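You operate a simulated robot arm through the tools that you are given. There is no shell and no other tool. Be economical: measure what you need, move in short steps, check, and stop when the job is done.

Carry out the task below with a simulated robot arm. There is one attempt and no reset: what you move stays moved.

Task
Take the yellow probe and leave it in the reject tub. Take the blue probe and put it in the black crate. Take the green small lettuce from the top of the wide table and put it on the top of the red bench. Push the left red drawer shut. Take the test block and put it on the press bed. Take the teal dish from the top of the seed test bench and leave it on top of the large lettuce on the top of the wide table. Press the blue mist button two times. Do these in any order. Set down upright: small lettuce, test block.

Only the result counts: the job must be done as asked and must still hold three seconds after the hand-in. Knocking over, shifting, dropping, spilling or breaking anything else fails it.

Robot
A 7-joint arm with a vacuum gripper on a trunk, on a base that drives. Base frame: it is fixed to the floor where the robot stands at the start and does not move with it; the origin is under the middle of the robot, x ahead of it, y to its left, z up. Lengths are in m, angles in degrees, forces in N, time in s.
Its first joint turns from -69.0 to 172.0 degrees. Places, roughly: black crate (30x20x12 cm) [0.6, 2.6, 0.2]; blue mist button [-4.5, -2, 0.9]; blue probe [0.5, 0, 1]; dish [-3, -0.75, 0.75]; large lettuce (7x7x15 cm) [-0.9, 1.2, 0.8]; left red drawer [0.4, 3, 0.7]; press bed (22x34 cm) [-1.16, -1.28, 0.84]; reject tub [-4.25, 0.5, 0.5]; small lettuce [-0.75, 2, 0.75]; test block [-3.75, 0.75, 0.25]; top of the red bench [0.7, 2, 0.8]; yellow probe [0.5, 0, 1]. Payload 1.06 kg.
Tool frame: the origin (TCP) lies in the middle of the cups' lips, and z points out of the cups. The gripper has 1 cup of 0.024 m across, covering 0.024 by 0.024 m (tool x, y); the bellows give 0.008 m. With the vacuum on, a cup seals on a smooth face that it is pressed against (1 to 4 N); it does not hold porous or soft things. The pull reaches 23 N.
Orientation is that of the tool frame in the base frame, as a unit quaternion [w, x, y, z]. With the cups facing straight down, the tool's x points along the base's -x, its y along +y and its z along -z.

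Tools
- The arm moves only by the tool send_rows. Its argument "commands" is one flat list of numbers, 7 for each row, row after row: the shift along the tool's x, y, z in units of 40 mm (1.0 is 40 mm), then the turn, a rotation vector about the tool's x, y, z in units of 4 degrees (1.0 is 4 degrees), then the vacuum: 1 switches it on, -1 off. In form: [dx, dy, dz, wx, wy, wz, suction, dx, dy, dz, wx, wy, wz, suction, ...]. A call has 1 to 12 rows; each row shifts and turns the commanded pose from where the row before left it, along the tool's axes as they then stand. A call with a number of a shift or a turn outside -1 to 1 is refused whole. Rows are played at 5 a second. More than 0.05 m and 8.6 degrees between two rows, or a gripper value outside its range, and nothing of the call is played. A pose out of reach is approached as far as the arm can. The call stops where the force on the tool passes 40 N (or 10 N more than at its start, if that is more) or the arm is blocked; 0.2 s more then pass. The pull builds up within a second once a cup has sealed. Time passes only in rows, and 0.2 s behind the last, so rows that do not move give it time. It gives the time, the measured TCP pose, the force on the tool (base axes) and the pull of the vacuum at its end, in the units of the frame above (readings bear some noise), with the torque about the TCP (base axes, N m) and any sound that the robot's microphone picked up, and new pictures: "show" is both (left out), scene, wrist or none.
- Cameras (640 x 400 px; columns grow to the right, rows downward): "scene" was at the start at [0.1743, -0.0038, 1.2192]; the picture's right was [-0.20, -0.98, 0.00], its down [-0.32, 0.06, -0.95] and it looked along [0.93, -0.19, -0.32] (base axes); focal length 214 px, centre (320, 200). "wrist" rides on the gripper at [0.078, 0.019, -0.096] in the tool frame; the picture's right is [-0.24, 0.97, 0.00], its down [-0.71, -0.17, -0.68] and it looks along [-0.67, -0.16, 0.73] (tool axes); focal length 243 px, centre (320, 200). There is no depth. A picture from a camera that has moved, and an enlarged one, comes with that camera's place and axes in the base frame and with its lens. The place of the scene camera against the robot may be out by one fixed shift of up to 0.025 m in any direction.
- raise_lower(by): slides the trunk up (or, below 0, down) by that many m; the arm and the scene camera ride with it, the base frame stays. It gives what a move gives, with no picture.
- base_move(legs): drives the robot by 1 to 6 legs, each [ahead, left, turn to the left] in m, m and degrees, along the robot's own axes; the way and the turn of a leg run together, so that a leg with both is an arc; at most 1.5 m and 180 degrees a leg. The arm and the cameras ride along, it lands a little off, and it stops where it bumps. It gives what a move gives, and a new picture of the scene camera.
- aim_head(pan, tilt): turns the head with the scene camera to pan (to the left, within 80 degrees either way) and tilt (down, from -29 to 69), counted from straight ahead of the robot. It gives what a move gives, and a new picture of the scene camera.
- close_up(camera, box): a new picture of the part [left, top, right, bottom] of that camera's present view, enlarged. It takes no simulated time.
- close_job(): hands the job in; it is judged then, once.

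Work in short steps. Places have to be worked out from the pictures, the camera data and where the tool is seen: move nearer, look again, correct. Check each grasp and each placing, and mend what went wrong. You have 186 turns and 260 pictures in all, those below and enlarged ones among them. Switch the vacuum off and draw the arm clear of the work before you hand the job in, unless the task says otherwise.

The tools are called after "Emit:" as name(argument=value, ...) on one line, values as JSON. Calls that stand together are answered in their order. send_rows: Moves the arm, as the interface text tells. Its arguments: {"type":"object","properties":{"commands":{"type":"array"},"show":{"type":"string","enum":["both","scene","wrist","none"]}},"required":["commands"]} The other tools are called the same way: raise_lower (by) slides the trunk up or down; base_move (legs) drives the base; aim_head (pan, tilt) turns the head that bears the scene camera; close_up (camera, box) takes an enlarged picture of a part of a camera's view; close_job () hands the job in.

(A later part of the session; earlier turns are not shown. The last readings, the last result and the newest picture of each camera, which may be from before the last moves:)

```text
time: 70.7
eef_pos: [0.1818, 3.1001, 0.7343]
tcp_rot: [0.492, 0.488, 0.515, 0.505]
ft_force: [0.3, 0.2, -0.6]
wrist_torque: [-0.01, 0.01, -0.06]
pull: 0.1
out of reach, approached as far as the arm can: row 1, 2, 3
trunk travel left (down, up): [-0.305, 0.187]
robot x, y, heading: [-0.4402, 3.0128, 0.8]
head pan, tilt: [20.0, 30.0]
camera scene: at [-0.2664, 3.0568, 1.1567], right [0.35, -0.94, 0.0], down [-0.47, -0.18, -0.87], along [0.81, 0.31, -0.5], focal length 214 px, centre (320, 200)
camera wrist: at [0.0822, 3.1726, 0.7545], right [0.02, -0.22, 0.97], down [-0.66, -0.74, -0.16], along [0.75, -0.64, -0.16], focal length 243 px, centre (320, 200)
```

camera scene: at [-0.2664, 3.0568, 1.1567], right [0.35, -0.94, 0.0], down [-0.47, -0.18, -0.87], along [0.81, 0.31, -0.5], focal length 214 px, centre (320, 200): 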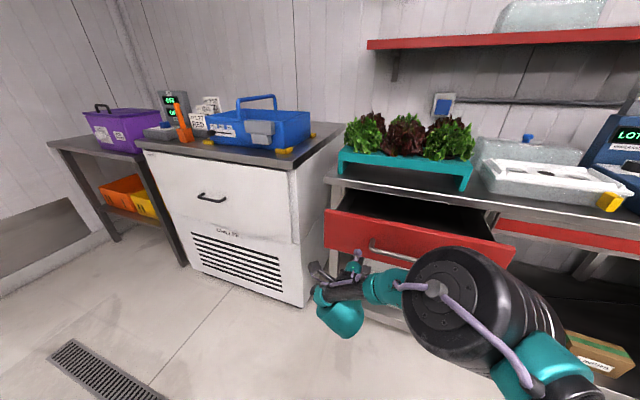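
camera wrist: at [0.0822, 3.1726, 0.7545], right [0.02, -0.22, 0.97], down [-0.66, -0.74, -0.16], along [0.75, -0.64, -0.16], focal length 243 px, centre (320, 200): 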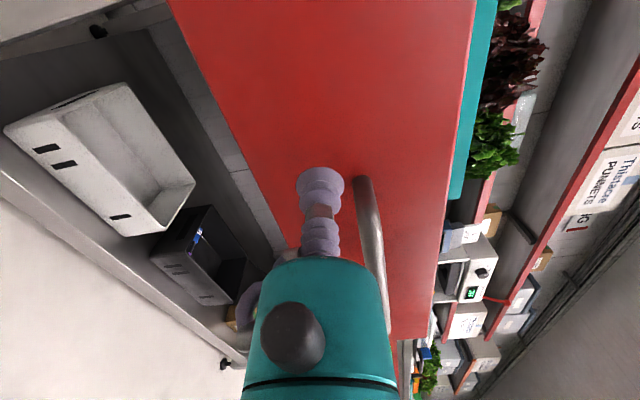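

The cup faces bare drawer front just left of the handle. I drive forward slowly to push, reading the force.

Emit:
base_move(legs=[[0.13, 0, 0]])

```text
time: 72.0
eef_pos: [0.3123, 3.1023, 0.7334]
tcp_rot: [0.49, 0.488, 0.515, 0.506]
ft_force: [-0.1, 0.8, 0.6]
wrist_torque: [-0.02, -0.02, 0.01]
pull: 0.0
trunk travel left (down, up): [-0.305, 0.187]
robot x, y, heading: [-0.3082, 3.0081, 0.8]
head pan, tilt: [20.0, 30.0]
camera scene: at [-0.1347, 3.0587, 1.1566], right [0.35, -0.93, 0.0], down [-0.47, -0.18, -0.87], along [0.81, 0.31, -0.5], focal length 214 px, centre (320, 200)
```

scene: 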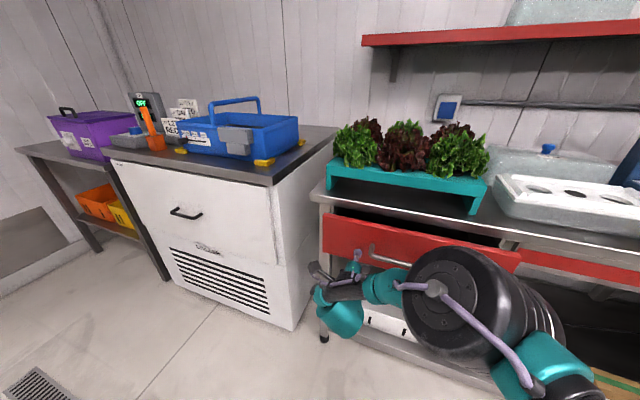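

The drawer is already moving. I keep pushing.

Emit:
base_move(legs=[[0.1, 0, 0]])

Emit:
close_up(camera="wrist", box=[0, 0, 640, 400])

```text
time: 73.1
eef_pos: [0.3904, 3.1046, 0.7324]
tcp_rot: [0.487, 0.491, 0.517, 0.504]
ft_force: [-5.3, -1.0, 2.7]
wrist_torque: [0.01, 0.06, 0.02]
pull: 0.0
trunk travel left (down, up): [-0.305, 0.187]
robot x, y, heading: [-0.2264, 3.0134, 1.1]
head pan, tilt: [20.0, 30.0]
stopped in leg 1: the force on the tool passed its limit at 98 N (the readings are from after the stop); the commanded pose is now the measured one
camera scene: at [-0.0518, 3.0599, 1.1568], right [0.36, -0.93, 0.0], down [-0.47, -0.18, -0.87], along [0.81, 0.31, -0.5], focal length 214 px, centre (320, 200)
```

scene: 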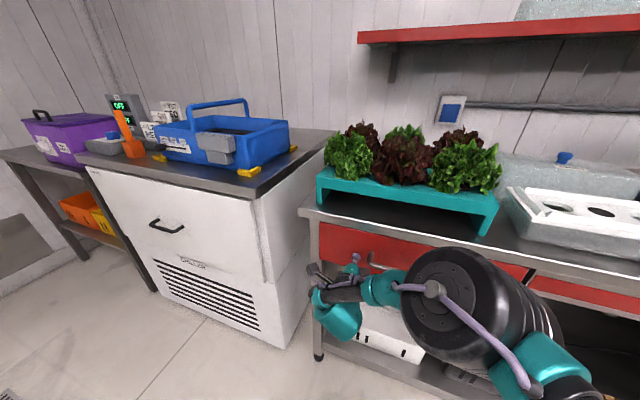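

```text
1.00 times, centred on (320, 200) of wrist (not enlarged: the box is as wide or as high as the picture)
camera zoom: at [0.2919, 3.1786, 0.7525], right [0.02, -0.23, 0.97], down [-0.66, -0.74, -0.15], along [0.75, -0.64, -0.17], focal length 243 px, centre (320, 200)
```

zoom: 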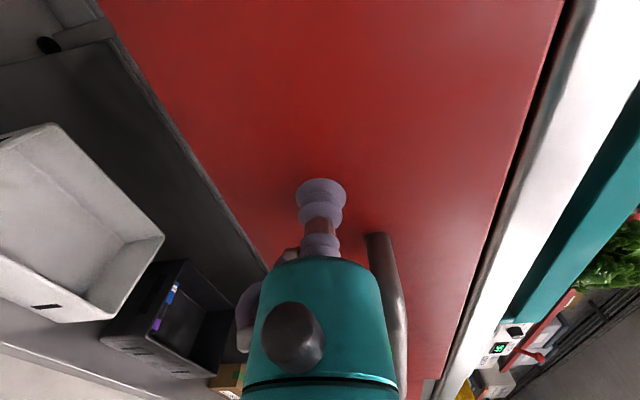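

It hit the end stop at x≈0.39. I back off and check that the drawer stays flush.

Emit:
base_move(legs=[[-0.2, 0, 0]])

Emit:
close_up(camera="scene", box=[280, 130, 600, 330])

Emit:
close_up(camera="wrist", box=[0, 0, 640, 400])

```text
time: 74.7
eef_pos: [0.1864, 3.0973, 0.7308]
tcp_rot: [0.49, 0.493, 0.514, 0.502]
ft_force: [0.0, 0.0, 0.2]
wrist_torque: [-0.01, -0.02, 0.03]
pull: 0.0
trunk travel left (down, up): [-0.305, 0.187]
robot x, y, heading: [-0.4314, 3.0103, 0.5]
head pan, tilt: [20.0, 30.0]
camera scene: at [-0.2566, 3.0563, 1.1568], right [0.35, -0.94, 0.0], down [-0.47, -0.17, -0.87], along [0.81, 0.3, -0.5], focal length 214 px, centre (320, 200)
```

scene: 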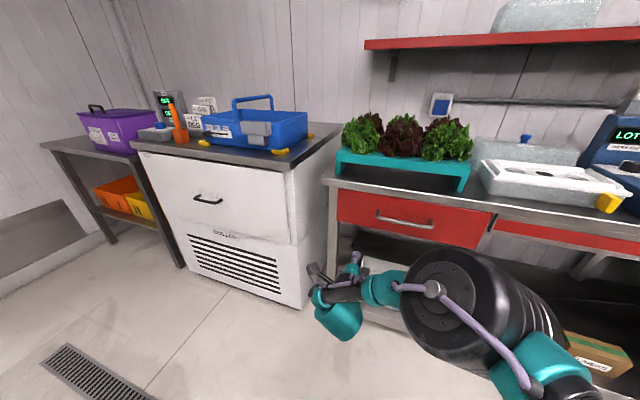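

```text
2.00 times, centred on (440, 230) of scene
camera zoom: at [-0.2566, 3.0563, 1.1568], right [0.35, -0.94, 0.0], down [-0.47, -0.17, -0.87], along [0.81, 0.3, -0.5], focal length 429 px, centre (80, 140)
```

zoom: 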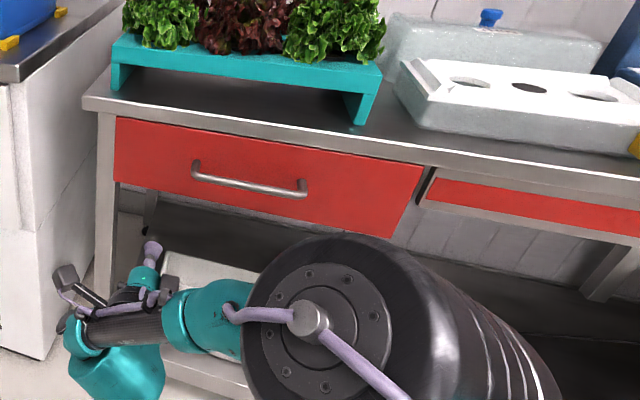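

```text
1.00 times, centred on (320, 200) of wrist (not enlarged: the box is as wide or as high as the picture)
camera zoom: at [0.0886, 3.1715, 0.7525], right [0.02, -0.23, 0.97], down [-0.66, -0.73, -0.15], along [0.75, -0.64, -0.17], focal length 243 px, centre (320, 200)
```

zoom: 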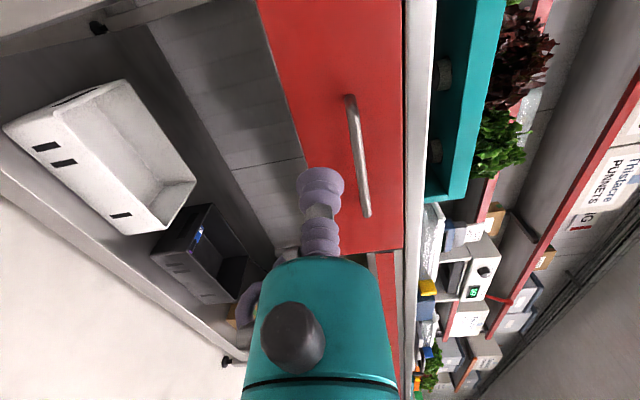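

The drawer is shut flush. Now I fold the arm: rotate the tool to point down while retracting, before turning toward the wide table.

Emit:
send_rows(commands=[0, 0, -0.5, 1, 0, 0, -1, 0, 0, -0.5, 1, 0, 0, -1, 0, 0, -0.5, 1, 0, 0, -1, 0, -0.1, -0.5, 1, 0, 0, -1, 0, -0.1, -0.5, 1, 0, 0, -1, 0, -0.1, -0.5, 1, 0, 0, -1, 0, -0.2, -0.5, 1, 0, 0, -1, 0, -0.2, -0.5, 1, 0, 0, -1, 0, -0.2, -0.4, 1, 0, 0, -1, 0, -0.2, -0.4, 1, 0, 0, -1, 0, -0.3, -0.4, 1, 0, 0, -1, 0, -0.3, -0.4, 1, 0, 0, -1], show="none")

Emit:
send_rows(commands=[0, -0.3, -0.4, 1, 0, 0, -1, 0, -0.3, -0.4, 1, 0, 0, -1, 0, -0.3, -0.4, 1, 0, 0, -1, 0, -0.4, -0.3, 1, 0, 0, -1, 0, -0.4, -0.3, 1, 0, 0, -1, 0, -0.4, -0.3, 1, 0, 0, -1, 0, -0.4, -0.3, 1, 0, 0, -1, 0, -0.4, -0.3, 1, 0, 0, -1, 0, -0.4, -0.3, 1, 0, 0, -1, 0, -0.4, -0.3, 1, 0, 0, -1, 0, -0.4, -0.3, 0.5, 0, 0, -1], show="none")

Emit:
aim_head(pan=0, tilt=30)

```text
time: 77.3
eef_pos: [-0.0494, 3.0891, 0.7564]
tcp_rot: [0.247, 0.65, 0.674, 0.25]
ft_force: [-0.6, 0.3, 1.0]
wrist_torque: [0.01, 0.01, 0.01]
pull: 0.0
trunk travel left (down, up): [-0.305, 0.187]
robot x, y, heading: [-0.4327, 3.0113, 0.1]
head pan, tilt: [20.0, 30.0]
```

```text
time: 79.7
eef_pos: [-0.2448, 3.0766, 0.8176]
tcp_rot: [0.015, 0.709, 0.705, -0.017]
ft_force: [-0.4, 0.4, 0.2]
wrist_torque: [0.02, 0.02, -0.01]
pull: 0.0
trunk travel left (down, up): [-0.305, 0.187]
robot x, y, heading: [-0.4334, 3.0092, 0.5]
head pan, tilt: [20.0, 30.0]
```

```text
time: 80.6
eef_pos: [-0.2432, 3.0777, 0.8178]
tcp_rot: [0.014, 0.709, 0.704, -0.018]
ft_force: [-0.2, -0.2, 0.2]
wrist_torque: [0.0, 0.02, -0.02]
pull: 0.1
trunk travel left (down, up): [-0.305, 0.187]
robot x, y, heading: [-0.4343, 3.0079, 0.6]
head pan, tilt: [0.0, 30.0]
camera scene: at [-0.2507, 3.0255, 1.1567], right [0.01, -1.0, 0.0], down [-0.5, 0.0, -0.87], along [0.87, 0.0, -0.5], focal length 214 px, centre (320, 200)
```

scene: 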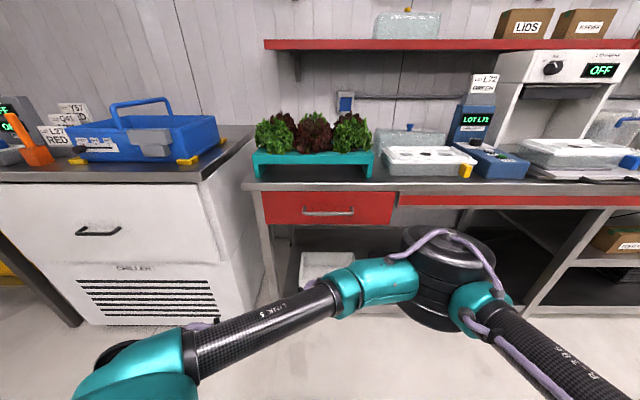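

Arm folded. I turn around to face the wide table and slide to y≈2.0.

Emit:
base_move(legs=[[0.22, 0, 0], [0, 0, 180], [0, 0.95, 0]])

```text
time: 98.0
eef_pos: [-0.461, 1.9646, 0.8287]
tcp_rot: [0.015, -0.678, 0.735, 0.001]
ft_force: [-0.6, -0.2, 0.0]
wrist_torque: [0.0, 0.01, 0.04]
pull: 0.1
trunk travel left (down, up): [-0.305, 0.187]
robot x, y, heading: [-0.2675, 2.0307, 177.1]
head pan, tilt: [0.0, 30.0]
camera scene: at [-0.4622, 2.054, 1.1567], right [0.05, 1.0, 0.0], down [0.5, -0.02, -0.87], along [-0.86, 0.04, -0.5], focal length 214 px, centre (320, 200)
```

scene: 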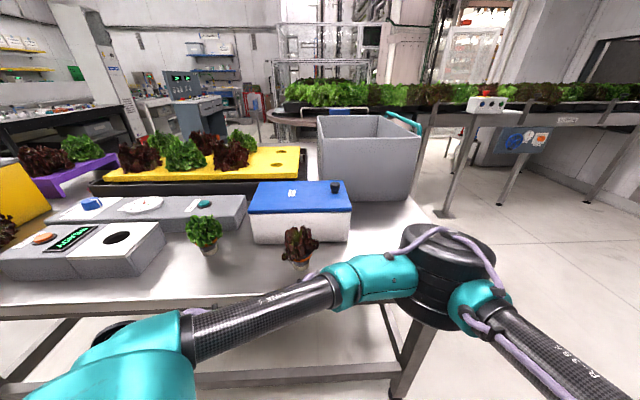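

The green small lettuce stands near the front edge, at px (205, 235). I take an enlarged look.

Emit:
close_up(camera="scene", box=[140, 180, 360, 310])

Emit:
close_up(camera="wrist", box=[0, 0, 640, 400])

```text
2.91 times, centred on (250, 245) of scene
camera zoom: at [-0.4622, 2.054, 1.1567], right [0.05, 1.0, 0.0], down [0.5, -0.02, -0.87], along [-0.86, 0.04, -0.5], focal length 624 px, centre (524, 69)
```

zoom: 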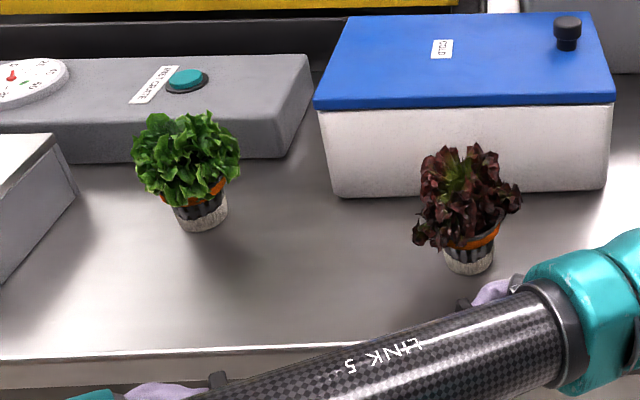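

```text
1.00 times, centred on (320, 200) of wrist (not enlarged: the box is as wide or as high as the picture)
camera zoom: at [-0.4874, 1.8849, 0.9228], right [-0.95, 0.31, -0.01], down [0.21, 0.68, 0.7], along [0.23, 0.67, -0.71], focal length 243 px, centre (320, 200)
```

zoom: 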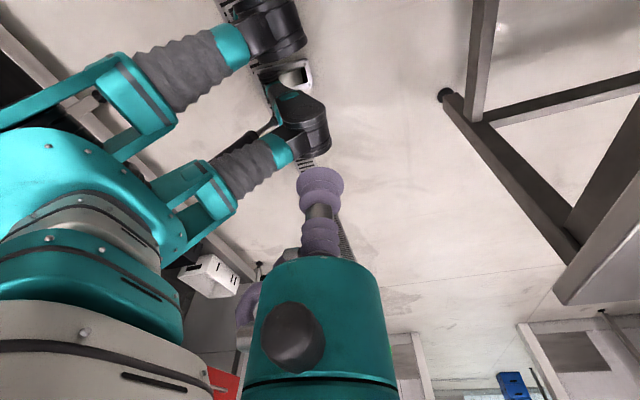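

Its pot has an orange collar and stands at about (-0.88, 1.79), edge of table x≈-0.75. I unfold the tool to horizontal pointing at the table, staying short of the edge, for a close look by the wrist camera.

Emit:
send_rows(commands=[0, 0.3, 0, -1, 0, 0, -1, 0, 0.3, 0, -1, 0, 0, -1, 0, 0.3, 0, -1, 0, 0, -1, 0, 0.3, 0, -1, 0, 0, -1, 0, 0.3, 0, -1, 0, 0, -1, 0, 0.3, 0, -1, 0, 0, -1, 0, 0.3, 0.1, -1, 0, 0, -1, 0, 0.3, 0.1, -1, 0, 0, -1, 0, 0.3, 0.1, -1, 0, 0, -1, 0, 0.3, 0.1, -1, 0, 0, -1, 0, 0.2, 0.1, -1, 0, 0, -1, 0, 0.2, 0.1, -1, 0, 0, -1], show="none")

Emit:
send_rows(commands=[0, 0.2, 0.2, -1, 0, 0, -1, 0, 0.2, 0.2, -1, 0, 0, -1, 0, 0.2, 0.2, -1, 0, 0, -1, 0, 0.1, 0.2, -1, 0, 0, -1, 0, 0.1, 0.2, -1, 0, 0, -1, 0, 0, 0.2, -1, 0, 0, -1, 0, 0, 0.2, -1, 0, 0, -1, 0, 0, 0.2, -1, 0, 0, -1, 0, 0, 0.2, -1, 0, 0, -1, 0, 0, 0.2, -1, 0, 0, -1])

```text
time: 100.6
eef_pos: [-0.597, 1.9745, 0.8527]
tcp_rot: [-0.263, -0.626, 0.671, 0.298]
ft_force: [0.5, 0.3, 0.1]
wrist_torque: [0.02, 0.0, -0.01]
pull: 0.1
trunk travel left (down, up): [-0.305, 0.187]
robot x, y, heading: [-0.2675, 2.0311, 177.1]
head pan, tilt: [0.0, 30.0]
```

```text
time: 102.8
eef_pos: [-0.6872, 1.9816, 0.845]
tcp_rot: [-0.461, -0.498, 0.528, 0.511]
ft_force: [1.0, 0.5, 0.1]
wrist_torque: [0.01, -0.01, 0.01]
pull: 0.0
trunk travel left (down, up): [-0.305, 0.187]
robot x, y, heading: [-0.2655, 2.0289, 177.1]
head pan, tilt: [0.0, 30.0]
camera scene: at [-0.4622, 2.054, 1.1567], right [0.05, 1.0, 0.0], down [0.5, -0.02, -0.87], along [-0.86, 0.04, -0.5], focal length 214 px, centre (320, 200)
camera wrist: at [-0.5989, 1.8949, 0.8683], right [-0.03, 0.22, 0.98], down [0.75, 0.65, -0.12], along [-0.66, 0.72, -0.18], focal length 243 px, centre (320, 200)
```

scene: 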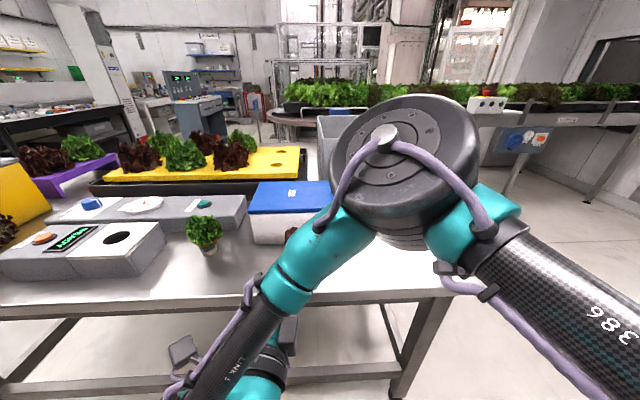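
wrist: 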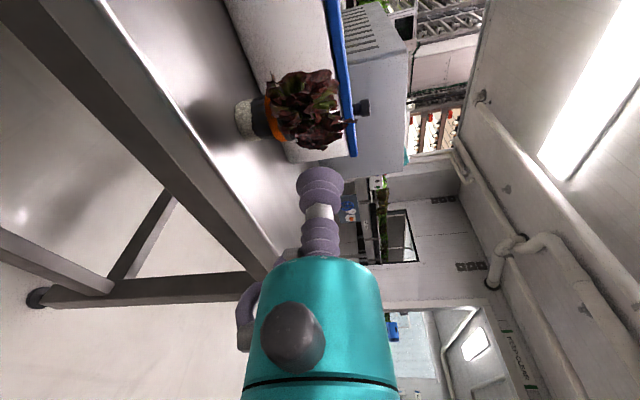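

The wrist camera sees the red lettuce's row. I strafe 0.19 m toward the green one.

Emit:
base_move(legs=[[0, 0.19, 2.5]])

Emit:
close_up(camera="wrist", box=[0, 0, 640, 400])

```text
time: 105.1
eef_pos: [-0.6895, 1.7744, 0.8453]
tcp_rot: [-0.471, -0.509, 0.518, 0.501]
ft_force: [-0.1, 0.8, -0.2]
wrist_torque: [0.0, 0.0, -0.02]
pull: 0.2
trunk travel left (down, up): [-0.305, 0.187]
robot x, y, heading: [-0.2695, 1.8387, 179.4]
head pan, tilt: [0.0, 30.0]
camera scene: at [-0.468, 1.8557, 1.1567], right [0.01, 1.0, 0.0], down [0.5, 0.0, -0.87], along [-0.87, 0.01, -0.5], focal length 214 px, centre (320, 200)
```

scene: 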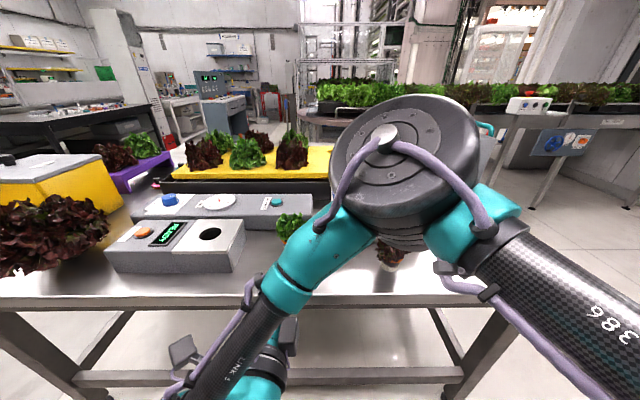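

```text
1.00 times, centred on (320, 200) of wrist (not enlarged: the box is as wide or as high as the picture)
camera zoom: at [-0.5988, 1.6912, 0.8683], right [-0.04, 0.21, 0.98], down [0.72, 0.68, -0.12], along [-0.69, 0.7, -0.19], focal length 243 px, centre (320, 200)
```

zoom: 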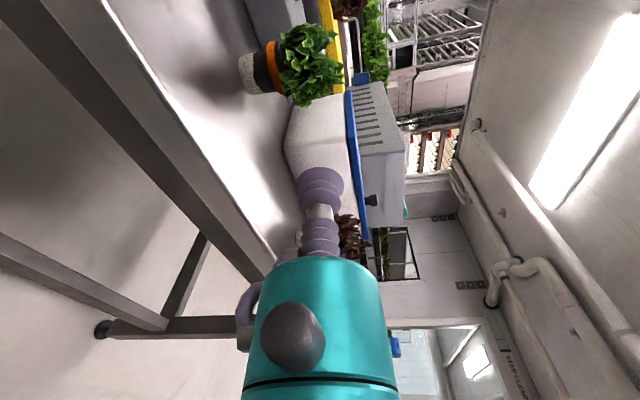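

Emit:
close_up(camera="wrist", box=[210, 10, 370, 110])

```text
4.00 times, centred on (290, 60) of wrist
camera zoom: at [-0.5988, 1.6912, 0.8683], right [-0.04, 0.21, 0.98], down [0.72, 0.68, -0.12], along [-0.69, 0.7, -0.19], focal length 970 px, centre (440, 760)
```

zoom: 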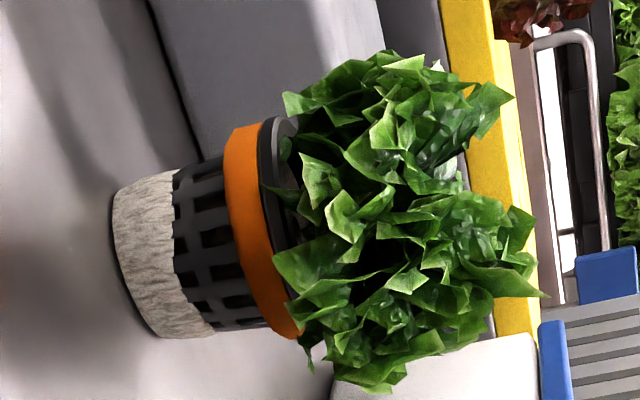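

The pot has a smooth orange band at about (-0.86, 1.773, 0.787), table z≈0.75. That band is the place for the cup. I lower by 5 cm and drive 8 cm nearer for a finer measurement.

Emit:
raise_lower(by=-0.05)

Emit:
base_move(legs=[[0.08, 0, 0]])

Emit:
close_up(camera="wrist", box=[160, 20, 480, 220])

```text
time: 106.0
eef_pos: [-0.6899, 1.7745, 0.7952]
tcp_rot: [-0.47, -0.508, 0.519, 0.502]
ft_force: [-0.8, -0.6, 0.6]
wrist_torque: [0.02, -0.04, 0.01]
pull: 0.0
trunk travel left (down, up): [-0.255, 0.237]
robot x, y, heading: [-0.2683, 1.8412, 179.6]
head pan, tilt: [0.0, 30.0]
```

```text
time: 107.1
eef_pos: [-0.7693, 1.7754, 0.7946]
tcp_rot: [-0.47, -0.508, 0.518, 0.502]
ft_force: [-0.3, -0.5, -0.1]
wrist_torque: [0.02, -0.03, -0.01]
pull: 0.1
trunk travel left (down, up): [-0.255, 0.237]
robot x, y, heading: [-0.3483, 1.8405, 179.6]
head pan, tilt: [0.0, 30.0]
camera scene: at [-0.5577, 1.857, 1.1082], right [0.01, 1.0, 0.0], down [0.5, -0.01, -0.87], along [-0.87, 0.01, -0.5], focal length 214 px, centre (320, 200)
```

scene: 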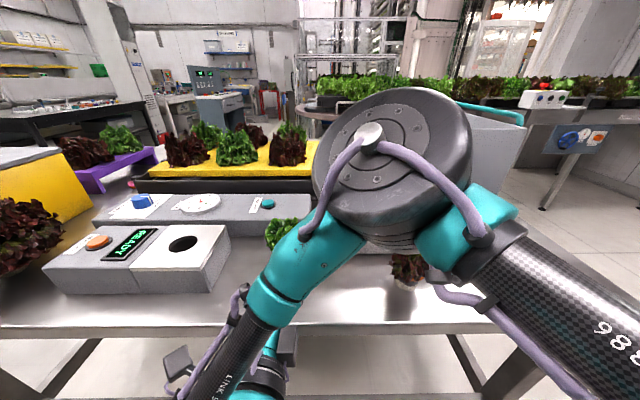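

```text
2.00 times, centred on (320, 120) of wrist
camera zoom: at [-0.6777, 1.6925, 0.8182], right [-0.04, 0.22, 0.98], down [0.72, 0.68, -0.12], along [-0.69, 0.7, -0.19], focal length 485 px, centre (320, 360)
```

zoom: 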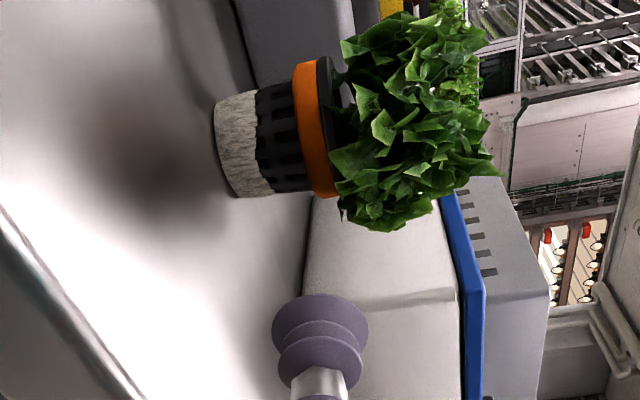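

Triangulation puts the pot axis at (-0.888, 1.771) and the band at z≈0.792, front surface x≈-0.862. I advance to ~1.5 cm with a small sideways correction.

Emit:
send_rows(commands=[0.1, 0, 0.5, 0, 0, 0, -1, 0.1, 0, 0.5, 0, 0, 0, -1, 0, 0.03, 0.5, 0, 0, 0, -1, 0, 0.02, 0.4, 0, 0, 0, -1, 0, 0, 0, 0, 0, 0, -1], show="wrist")

Emit:
close_up(camera="wrist", box=[200, 100, 440, 250])

```text
time: 108.3
eef_pos: [-0.8453, 1.7717, 0.792]
tcp_rot: [-0.47, -0.508, 0.519, 0.502]
ft_force: [0.1, 0.4, -0.6]
wrist_torque: [0.0, -0.01, 0.01]
pull: 0.1
trunk travel left (down, up): [-0.255, 0.237]
robot x, y, heading: [-0.3508, 1.8396, 179.6]
head pan, tilt: [0.0, 30.0]
camera wrist: at [-0.755, 1.6879, 0.816], right [-0.04, 0.21, 0.98], down [0.72, 0.68, -0.12], along [-0.69, 0.7, -0.19], focal length 243 px, centre (320, 200)
```

wrist: 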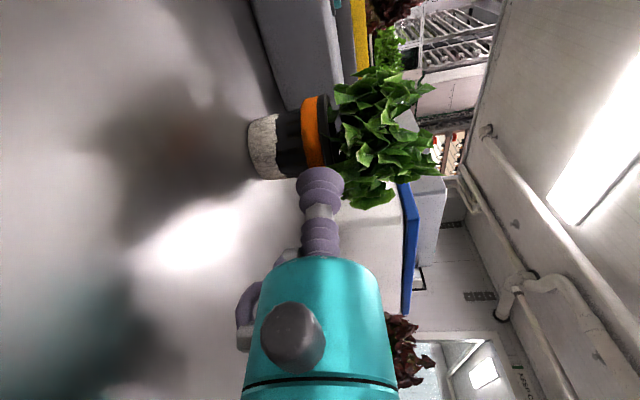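

```text
2.67 times, centred on (320, 175) of wrist
camera zoom: at [-0.755, 1.6879, 0.816], right [-0.04, 0.21, 0.98], down [0.72, 0.68, -0.12], along [-0.69, 0.7, -0.19], focal length 647 px, centre (320, 267)
```

zoom: 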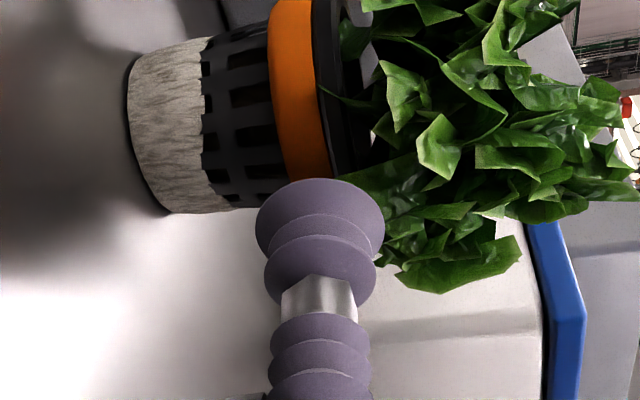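

Well aligned; band centre maybe 2 mm lower than the cup. I advance slowly with the vacuum on.

Emit:
send_rows(commands=[0.04, -0.05, 0.15, 0, 0, 0, 1, 0, 0, 0.15, 0, 0, 0, 1, 0, 0, 0.1, 0, 0, 0, 1, 0, 0, 0.1, 0, 0, 0, 1, 0, 0, 0.05, 0, 0, 0, 1, 0, 0, 0, 0, 0, 0, 1, 0, 0, 0, 0, 0, 0, 1], show="wrist")

Emit:
close_up(camera="wrist", box=[200, 100, 440, 250])

```text
time: 109.9
eef_pos: [-0.8672, 1.7715, 0.7889]
tcp_rot: [-0.47, -0.508, 0.519, 0.502]
ft_force: [0.3, -0.2, 0.6]
wrist_torque: [0.0, 0.01, 0.02]
pull: 0.0
trunk travel left (down, up): [-0.255, 0.237]
robot x, y, heading: [-0.3482, 1.8404, 179.5]
head pan, tilt: [0.0, 30.0]
camera wrist: at [-0.777, 1.6873, 0.813], right [-0.04, 0.22, 0.98], down [0.72, 0.68, -0.12], along [-0.69, 0.7, -0.19], focal length 243 px, centre (320, 200)
```

wrist: 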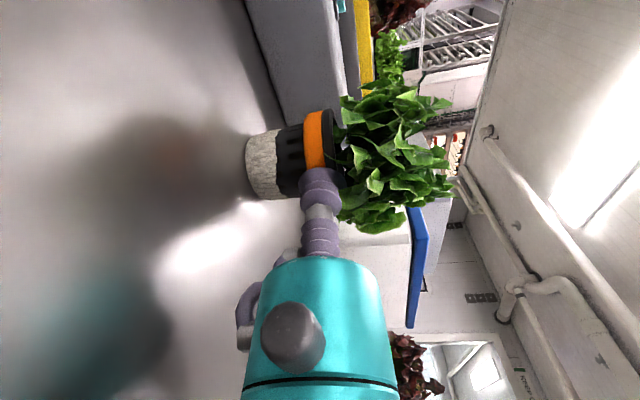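

```text
2.67 times, centred on (320, 175) of wrist
camera zoom: at [-0.777, 1.6873, 0.813], right [-0.04, 0.22, 0.98], down [0.72, 0.68, -0.12], along [-0.69, 0.7, -0.19], focal length 647 px, centre (320, 267)
```

zoom: 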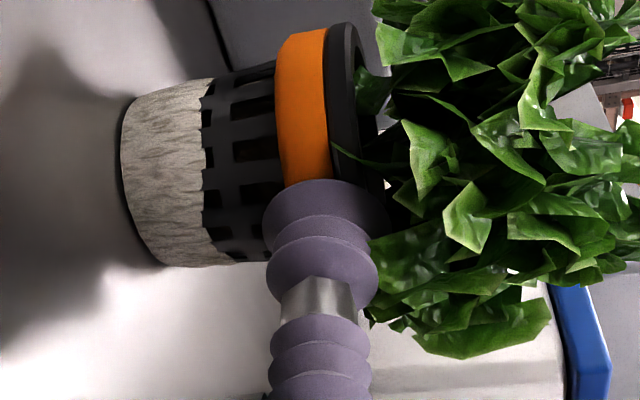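

Not touching yet. The pot axis looks to be at y≈1.765, so I shift 6 mm toward -y, 2 mm up, and continue forward.

Emit:
send_rows(commands=[0.16, 0.06, 0.05, 0, 0, 0, 1, 0, 0, 0.1, 0, 0, 0, 1, 0, 0, 0.1, 0, 0, 0, 1, 0, 0, 0.1, 0, 0, 0, 1, 0, 0, 0, 0, 0, 0, 1, 0, 0, 0, 0, 0, 0, 1], show="none")

Emit:
close_up(camera="wrist", box=[200, 100, 440, 250])

```text
time: 111.3
eef_pos: [-0.8817, 1.7645, 0.7926]
tcp_rot: [-0.47, -0.508, 0.519, 0.502]
ft_force: [0.0, 0.2, -0.2]
wrist_torque: [0.01, 0.0, -0.02]
pull: 0.1
trunk travel left (down, up): [-0.255, 0.237]
robot x, y, heading: [-0.3469, 1.838, 179.6]
head pan, tilt: [0.0, 30.0]
```

```text
2.67 times, centred on (320, 175) of wrist
camera zoom: at [-0.7907, 1.6813, 0.8149], right [-0.04, 0.22, 0.98], down [0.72, 0.68, -0.12], along [-0.69, 0.7, -0.19], focal length 647 px, centre (320, 267)
```

zoom: 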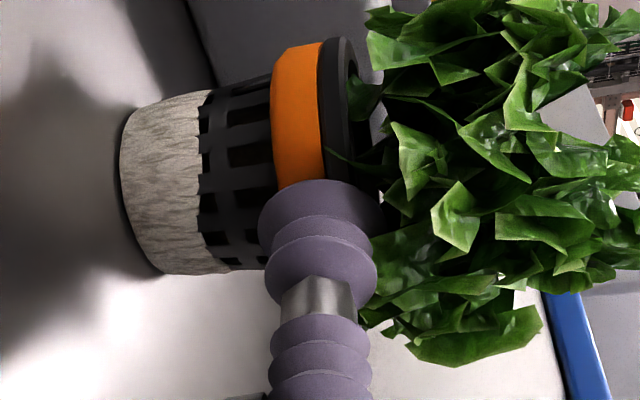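

The pot seems to be gently pushed along without sealing; the cup sits ~5 mm off its axis. I correct sideways and give a slightly quicker push with the vacuum on.

Emit:
send_rows(commands=[0, 0, -0.2, 0, 0, 0, 1, -0.12, 0, 0, 0, 0, 0, 1, 0, 0, 0.5, 0, 0, 0, 1, 0, 0, 0.05, 0, 0, 0, 1, 0, 0, 0, 0, 0, 0, 1], show="none")

Emit:
close_up(camera="wrist", box=[200, 100, 440, 250])

Emit:
close_up(camera="scene", box=[200, 180, 400, 300])

```text
time: 112.5
eef_pos: [-0.8949, 1.7679, 0.7918]
tcp_rot: [-0.47, -0.508, 0.519, 0.502]
ft_force: [-0.8, -0.3, -0.2]
wrist_torque: [-0.02, 0.03, -0.03]
pull: 0.0
trunk travel left (down, up): [-0.255, 0.237]
robot x, y, heading: [-0.3483, 1.84, 179.5]
head pan, tilt: [0.0, 30.0]
```

```text
2.67 times, centred on (320, 175) of wrist
camera zoom: at [-0.8043, 1.6853, 0.8144], right [-0.04, 0.21, 0.98], down [0.72, 0.68, -0.12], along [-0.69, 0.7, -0.19], focal length 647 px, centre (320, 267)
```

zoom: 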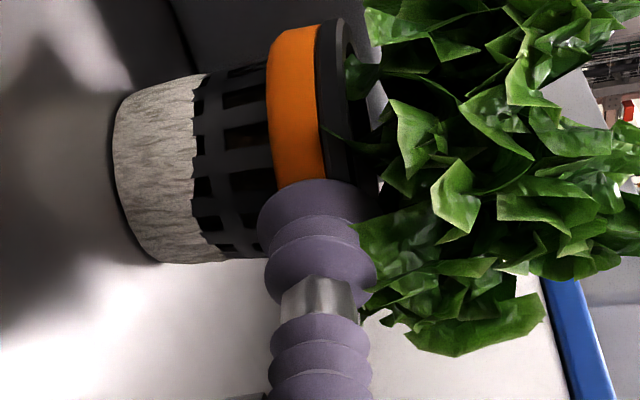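

```text
3.20 times, centred on (300, 240) of scene
camera zoom: at [-0.5573, 1.857, 1.1083], right [0.01, 1.0, 0.0], down [0.5, -0.01, -0.87], along [-0.87, 0.01, -0.5], focal length 686 px, centre (384, 72)
```

zoom: 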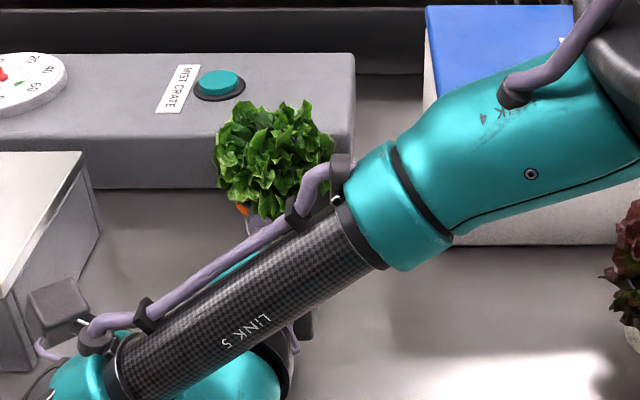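

Contact began at TCP x≈-0.868 and the light pot just slides, so there isn't enough press force. A grey station sits ~3 cm behind it; I push the pot gently up to it as a backstop, watching the force.

Emit:
send_rows(commands=[0, 0, 0.2, 0, 0, 0, 1, 0, 0.01, 0.2, 0, 0, 0, 1, 0, 0.02, 0.2, 0, 0, 0, 1, 0, 0.01, 0.1, 0, 0, 0, 1, 0, 0, 0, 0, 0, 0, 1], show="none")

Emit:
close_up(camera="wrist", box=[160, 20, 480, 220])

```text
time: 113.7
eef_pos: [-0.9227, 1.7715, 0.7912]
tcp_rot: [-0.47, -0.508, 0.519, 0.502]
ft_force: [4.5, -0.8, -0.7]
wrist_torque: [-0.01, 0.01, 0.0]
pull: 0.0
trunk travel left (down, up): [-0.255, 0.237]
robot x, y, heading: [-0.3475, 1.8429, 179.1]
head pan, tilt: [0.0, 30.0]
```

```text
2.00 times, centred on (320, 120) of wrist
camera zoom: at [-0.832, 1.688, 0.8147], right [-0.04, 0.22, 0.98], down [0.72, 0.68, -0.12], along [-0.69, 0.7, -0.19], focal length 485 px, centre (320, 360)
```

zoom: 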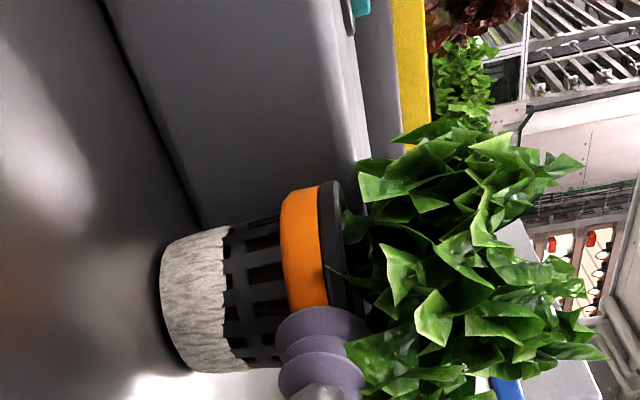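

4.5 N against the backstop but no seal; the cup's upper edge probably lands on the protruding rim above the band. I back off, lower ~5 mm (with a slight pitch for clearance) and press again.

Emit:
send_rows(commands=[0, 0, -0.3, 0, 0, 0, 1, -0.05, -0.1, 0, 0.5, 0, 0, 1, 0, 0, 0.2, 0, 0, 0, 1, 0, 0, 0.1, 0, 0, 0, 1, 0, 0, 0.04, 0, 0, 0, 1, 0, 0, 0, 0, 0, 0, 1, 0, 0, 0, 0, 0, 0, 1], show="none")

Emit:
close_up(camera="wrist", box=[160, 20, 480, 220])

```text
time: 115.3
eef_pos: [-0.9237, 1.7726, 0.787]
tcp_rot: [-0.461, -0.516, 0.528, 0.493]
ft_force: [3.8, -1.0, 2.2]
wrist_torque: [0.03, 0.29, 0.09]
pull: 23.1
trunk travel left (down, up): [-0.255, 0.237]
robot x, y, heading: [-0.342, 1.8418, 179.3]
head pan, tilt: [0.0, 30.0]
```

```text
2.00 times, centred on (320, 120) of wrist
camera zoom: at [-0.834, 1.6902, 0.8133], right [-0.08, 0.22, 0.97], down [0.73, 0.68, -0.09], along [-0.68, 0.7, -0.21], focal length 485 px, centre (320, 360)
```

zoom: 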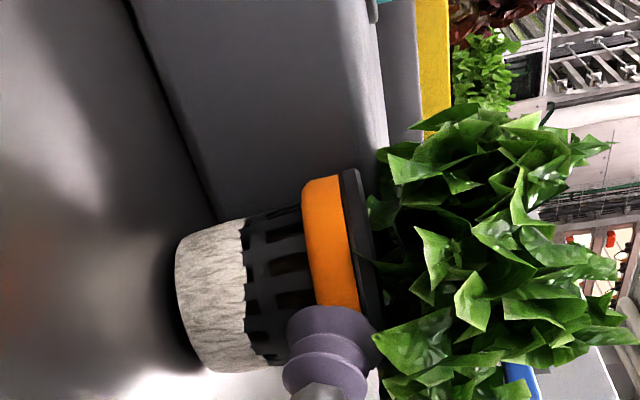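

Sealed at 23 N. I lift straight up 0.15 m and back away.

Emit:
raise_lower(by=0.15)

Emit:
base_move(legs=[[-0.35, 0, 0]])

Emit:
close_up(camera="wrist", box=[0, 0, 640, 400])

```text
time: 117.0
eef_pos: [-0.9249, 1.7741, 0.9363]
tcp_rot: [-0.461, -0.517, 0.527, 0.492]
ft_force: [0.4, -0.1, 0.0]
wrist_torque: [-0.01, 0.13, 0.04]
pull: 22.8
trunk travel left (down, up): [-0.405, 0.087]
robot x, y, heading: [-0.3487, 1.8408, 179.6]
head pan, tilt: [0.0, 30.0]
```

```text
time: 119.3
eef_pos: [-0.5723, 1.7732, 0.936]
tcp_rot: [-0.459, -0.515, 0.529, 0.494]
ft_force: [0.6, -0.1, -1.0]
wrist_torque: [0.05, 0.13, 0.05]
pull: 23.0
trunk travel left (down, up): [-0.405, 0.087]
robot x, y, heading: [0.0056, 1.8334, 179.0]
head pan, tilt: [0.0, 30.0]
camera scene: at [-0.1667, 1.8526, 1.261], right [0.02, 1.0, 0.0], down [0.5, -0.01, -0.87], along [-0.87, 0.02, -0.5], focal length 214 px, centre (320, 200)
```

scene: 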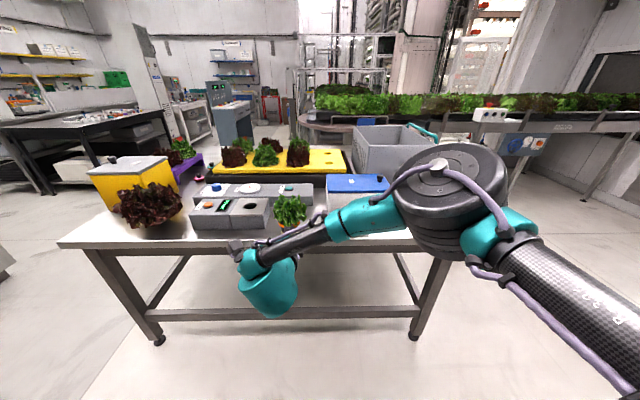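

```text
1.00 times, centred on (320, 200) of wrist (not enlarged: the box is as wide or as high as the picture)
camera zoom: at [-0.4838, 1.6884, 0.9627], right [-0.08, 0.22, 0.97], down [0.73, 0.68, -0.09], along [-0.68, 0.7, -0.21], focal length 243 px, centre (320, 200)
```

zoom: 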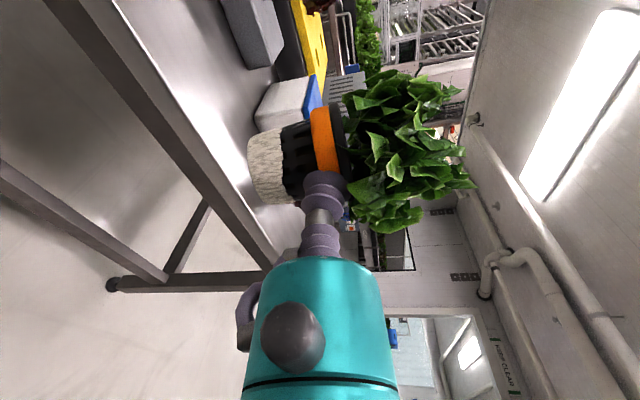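

The lettuce is held upright. I retract the arm ~0.15 m, centre in the corridor and turn around to inspect the red bench top.

Emit:
send_rows(commands=[0, 0.05, -0.6, 0, 0, 0, 1, 0, 0.05, -0.6, 0, 0, 0, 1, 0, 0.05, -0.6, 0, 0, 0, 1, 0, 0.05, -0.6, 0, 0, 0, 1, 0, 0.05, -0.6, 0, 0, 0, 1, 0, 0.05, -0.6, 0, 0, 0, 1], show="none")

Emit:
base_move(legs=[[0.15, 0, 0], [0, 0, 90], [0, 0, 91]])

```text
time: 120.7
eef_pos: [-0.4281, 1.7645, 0.9608]
tcp_rot: [-0.46, -0.514, 0.529, 0.494]
ft_force: [-0.1, 0.7, -1.1]
wrist_torque: [0.03, 0.13, 0.03]
pull: 23.1
trunk travel left (down, up): [-0.405, 0.087]
robot x, y, heading: [0.0041, 1.8367, 179.2]
head pan, tilt: [0.0, 30.0]
```

```text
time: 129.9
eef_pos: [0.2827, 1.9356, 0.9602]
tcp_rot: [0.48, 0.511, 0.531, 0.475]
ft_force: [-0.3, -0.5, -1.2]
wrist_torque: [0.01, -0.1, 0.06]
pull: 23.1
trunk travel left (down, up): [-0.405, 0.087]
robot x, y, heading: [-0.1441, 1.8394, 2.7]
head pan, tilt: [0.0, 30.0]
camera scene: at [0.0111, 1.8604, 1.261], right [0.05, -1.0, 0.0], down [-0.5, -0.02, -0.87], along [0.86, 0.04, -0.5], focal length 214 px, centre (320, 200)
```

scene: 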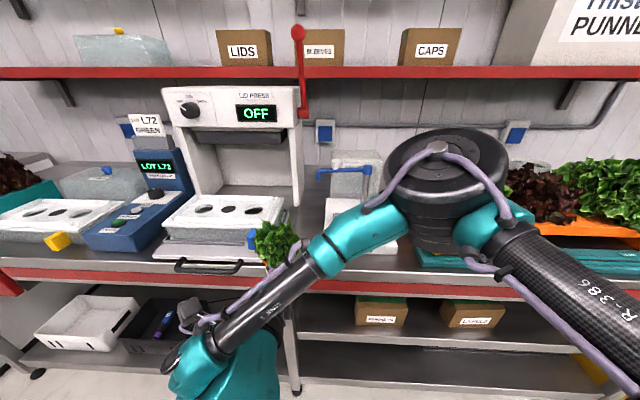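

I look closer at the bench top for a free spot.

Emit:
close_up(camera="scene", box=[240, 160, 520, 320])

Emit:
aim_head(pan=-45, tilt=25)

```text
2.29 times, centred on (380, 240) of scene
camera zoom: at [0.0111, 1.8604, 1.261], right [0.05, -1.0, 0.0], down [-0.5, -0.02, -0.87], along [0.86, 0.04, -0.5], focal length 490 px, centre (183, 109)
```

zoom: 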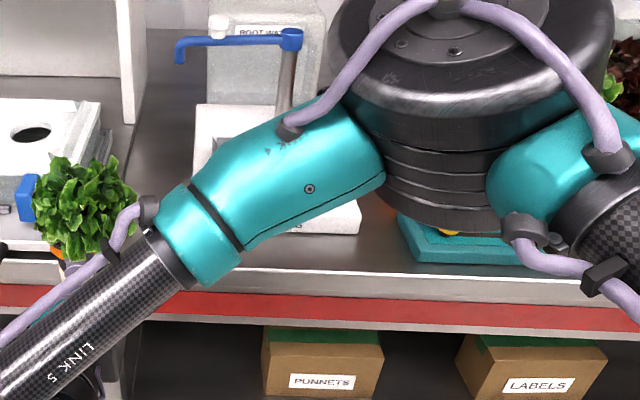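

```text
time: 131.0
eef_pos: [0.2826, 1.9348, 0.9594]
tcp_rot: [0.48, 0.511, 0.531, 0.475]
ft_force: [0.5, 0.0, 0.6]
wrist_torque: [0.02, -0.09, 0.03]
pull: 22.6
trunk travel left (down, up): [-0.405, 0.087]
robot x, y, heading: [-0.1481, 1.8365, 2.6]
head pan, tilt: [-45.0, 25.0]
camera scene: at [-0.0109, 1.7942, 1.2689], right [-0.67, -0.74, 0.0], down [-0.31, 0.28, -0.91], along [0.67, -0.61, -0.42], focal length 214 px, centre (320, 200)
```

scene: 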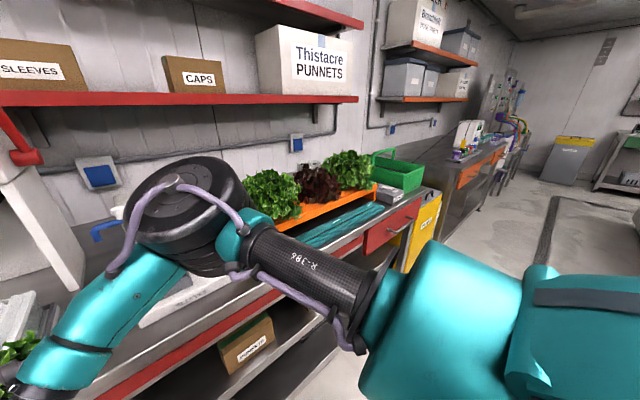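

There is a gap between the lid press and the tap station around y≈1.87–1.945. I plan to set the pot at about (0.47, 1.905). First I line up by strafing slightly, then extend the arm over the edge while still high.

Emit:
base_move(legs=[[0, -0.02, -2.6]])

Emit:
send_rows(commands=[0, 0.05, 0.8, 0, 0, 0, 1, 0, 0.05, 0.8, 0, 0, 0, 1, 0, 0.05, 0.8, 0, 0, 0, 1, 0, 0.05, 0.8, 0, 0, 0, 1], show="wrist")

Emit:
aim_head(pan=0, tilt=40)

```text
time: 131.9
eef_pos: [0.2869, 1.8969, 0.961]
tcp_rot: [0.489, 0.524, 0.52, 0.465]
ft_force: [0.7, 0.2, -0.2]
wrist_torque: [-0.03, -0.1, 0.07]
pull: 23.1
trunk travel left (down, up): [-0.405, 0.087]
robot x, y, heading: [-0.1377, 1.8168, 0.3]
head pan, tilt: [-45.0, 25.0]
camera scene: at [-0.0132, 1.7679, 1.2689], right [-0.7, -0.71, 0.0], down [-0.3, 0.3, -0.91], along [0.64, -0.64, -0.42], focal length 214 px, centre (320, 200)
```

scene: 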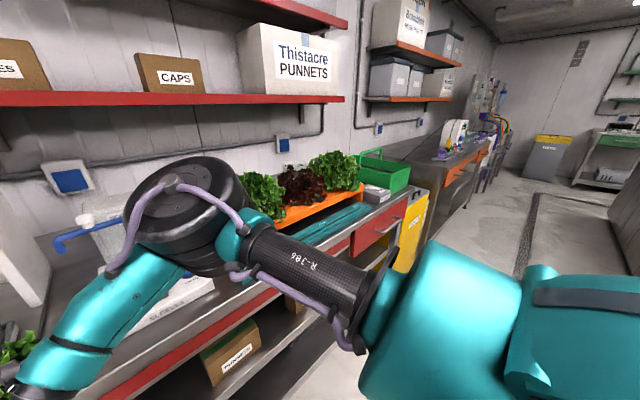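

```text
time: 132.9
eef_pos: [0.4171, 1.8934, 0.9577]
tcp_rot: [0.489, 0.524, 0.52, 0.465]
ft_force: [0.2, 0.4, -0.7]
wrist_torque: [-0.02, -0.13, 0.01]
pull: 23.1
trunk travel left (down, up): [-0.405, 0.087]
robot x, y, heading: [-0.1424, 1.8194, 0.0]
head pan, tilt: [-45.0, 25.0]
camera wrist: at [0.3258, 1.9742, 0.9846], right [0.08, -0.22, 0.97], down [-0.72, -0.69, -0.09], along [0.69, -0.69, -0.21], focal length 243 px, centre (320, 200)
```

wrist: 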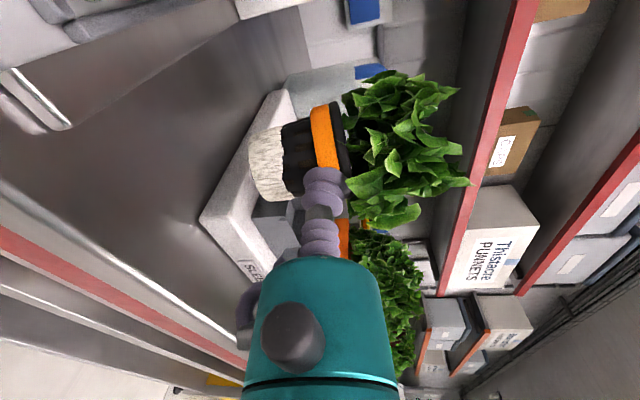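

```text
time: 134.0
eef_pos: [0.4166, 1.8932, 0.9575]
tcp_rot: [0.489, 0.523, 0.521, 0.465]
ft_force: [-0.2, 0.4, -0.1]
wrist_torque: [-0.03, -0.14, 0.02]
pull: 23.1
trunk travel left (down, up): [-0.405, 0.087]
robot x, y, heading: [-0.1426, 1.8169, 0.4]
head pan, tilt: [0.0, 40.0]
camera scene: at [0.0064, 1.8335, 1.2456], right [0.0, -1.0, 0.0], down [-0.64, 0.0, -0.77], along [0.77, 0.0, -0.64], focal length 214 px, centre (320, 200)
```

scene: 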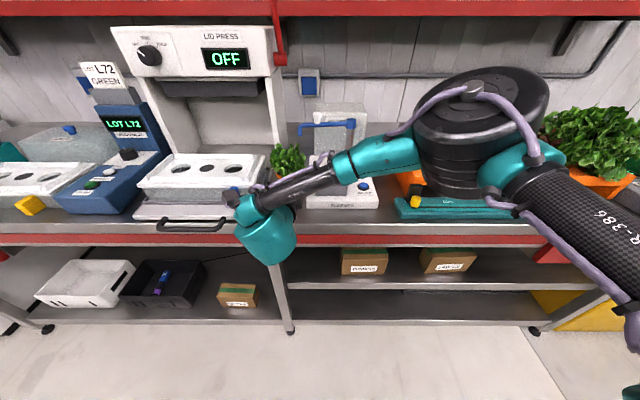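

From the wrist view the gap spans y≈1.82–1.94 with the bench edge at x≈0.40, so the position is good. I move 2 cm deeper and lower 5 cm.

Emit:
send_rows(commands=[-0.1, 0.04, 0.5, 0, 0, 0, 1, -0.1, 0, 0, 0, 0, 0, 1], show="none")

Emit:
raise_lower(by=-0.05)

Emit:
close_up(camera="wrist", box=[0, 0, 640, 400])

```text
time: 134.6
eef_pos: [0.4366, 1.8847, 0.9565]
tcp_rot: [0.489, 0.524, 0.519, 0.466]
ft_force: [-0.1, -0.3, 0.2]
wrist_torque: [-0.01, -0.13, 0.04]
pull: 22.8
trunk travel left (down, up): [-0.405, 0.087]
robot x, y, heading: [-0.146, 1.8215, 0.6]
head pan, tilt: [0.0, 40.0]
```

```text
time: 135.5
eef_pos: [0.436, 1.8852, 0.9076]
tcp_rot: [0.489, 0.523, 0.52, 0.464]
ft_force: [0.9, -0.2, -0.6]
wrist_torque: [-0.03, -0.11, 0.04]
pull: 23.2
trunk travel left (down, up): [-0.355, 0.137]
robot x, y, heading: [-0.144, 1.8219, 0.2]
head pan, tilt: [0.0, 40.0]
```

```text
1.00 times, centred on (320, 200) of wrist (not enlarged: the box is as wide or as high as the picture)
camera zoom: at [0.344, 1.9661, 0.9336], right [0.08, -0.22, 0.97], down [-0.72, -0.69, -0.09], along [0.69, -0.69, -0.21], focal length 243 px, centre (320, 200)
```

zoom: 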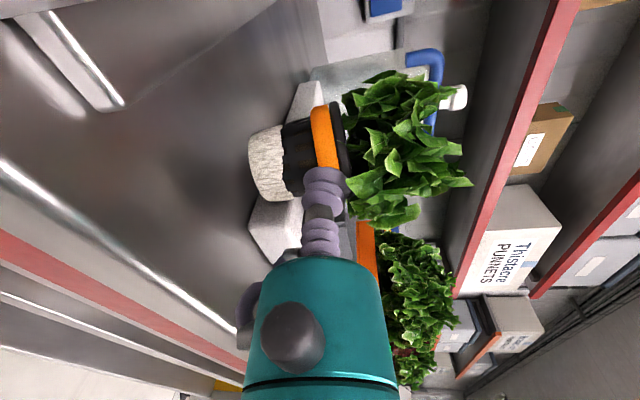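

The bench top works out to z≈0.837, so contact should come at TCP z≈0.872. I lower in small steps watching the force.

Emit:
send_rows(commands=[0, -0.2, 0.02, 0, 0, 0, 1, 0, -0.2, 0.02, 0, 0, 0, 1, 0, -0.2, 0.02, 0, 0, 0, 1, 0, -0.1, 0.01, 0, 0, 0, 1, 0, 0, 0, 0, 0, 0, 1], show="wrist")

```text
time: 136.7
eef_pos: [0.4361, 1.8841, 0.8763]
tcp_rot: [0.489, 0.524, 0.521, 0.464]
ft_force: [-0.2, -0.4, 0.4]
wrist_torque: [-0.02, -0.01, -0.02]
pull: 0.1
trunk travel left (down, up): [-0.355, 0.137]
robot x, y, heading: [-0.1394, 1.8164, 0.3]
head pan, tilt: [0.0, 40.0]
camera wrist: at [0.3442, 1.9645, 0.9029], right [0.08, -0.21, 0.97], down [-0.72, -0.69, -0.09], along [0.69, -0.69, -0.21], focal length 243 px, centre (320, 200)
```

wrist: 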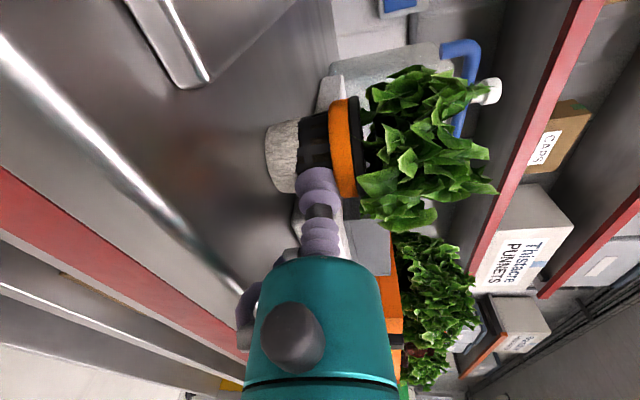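

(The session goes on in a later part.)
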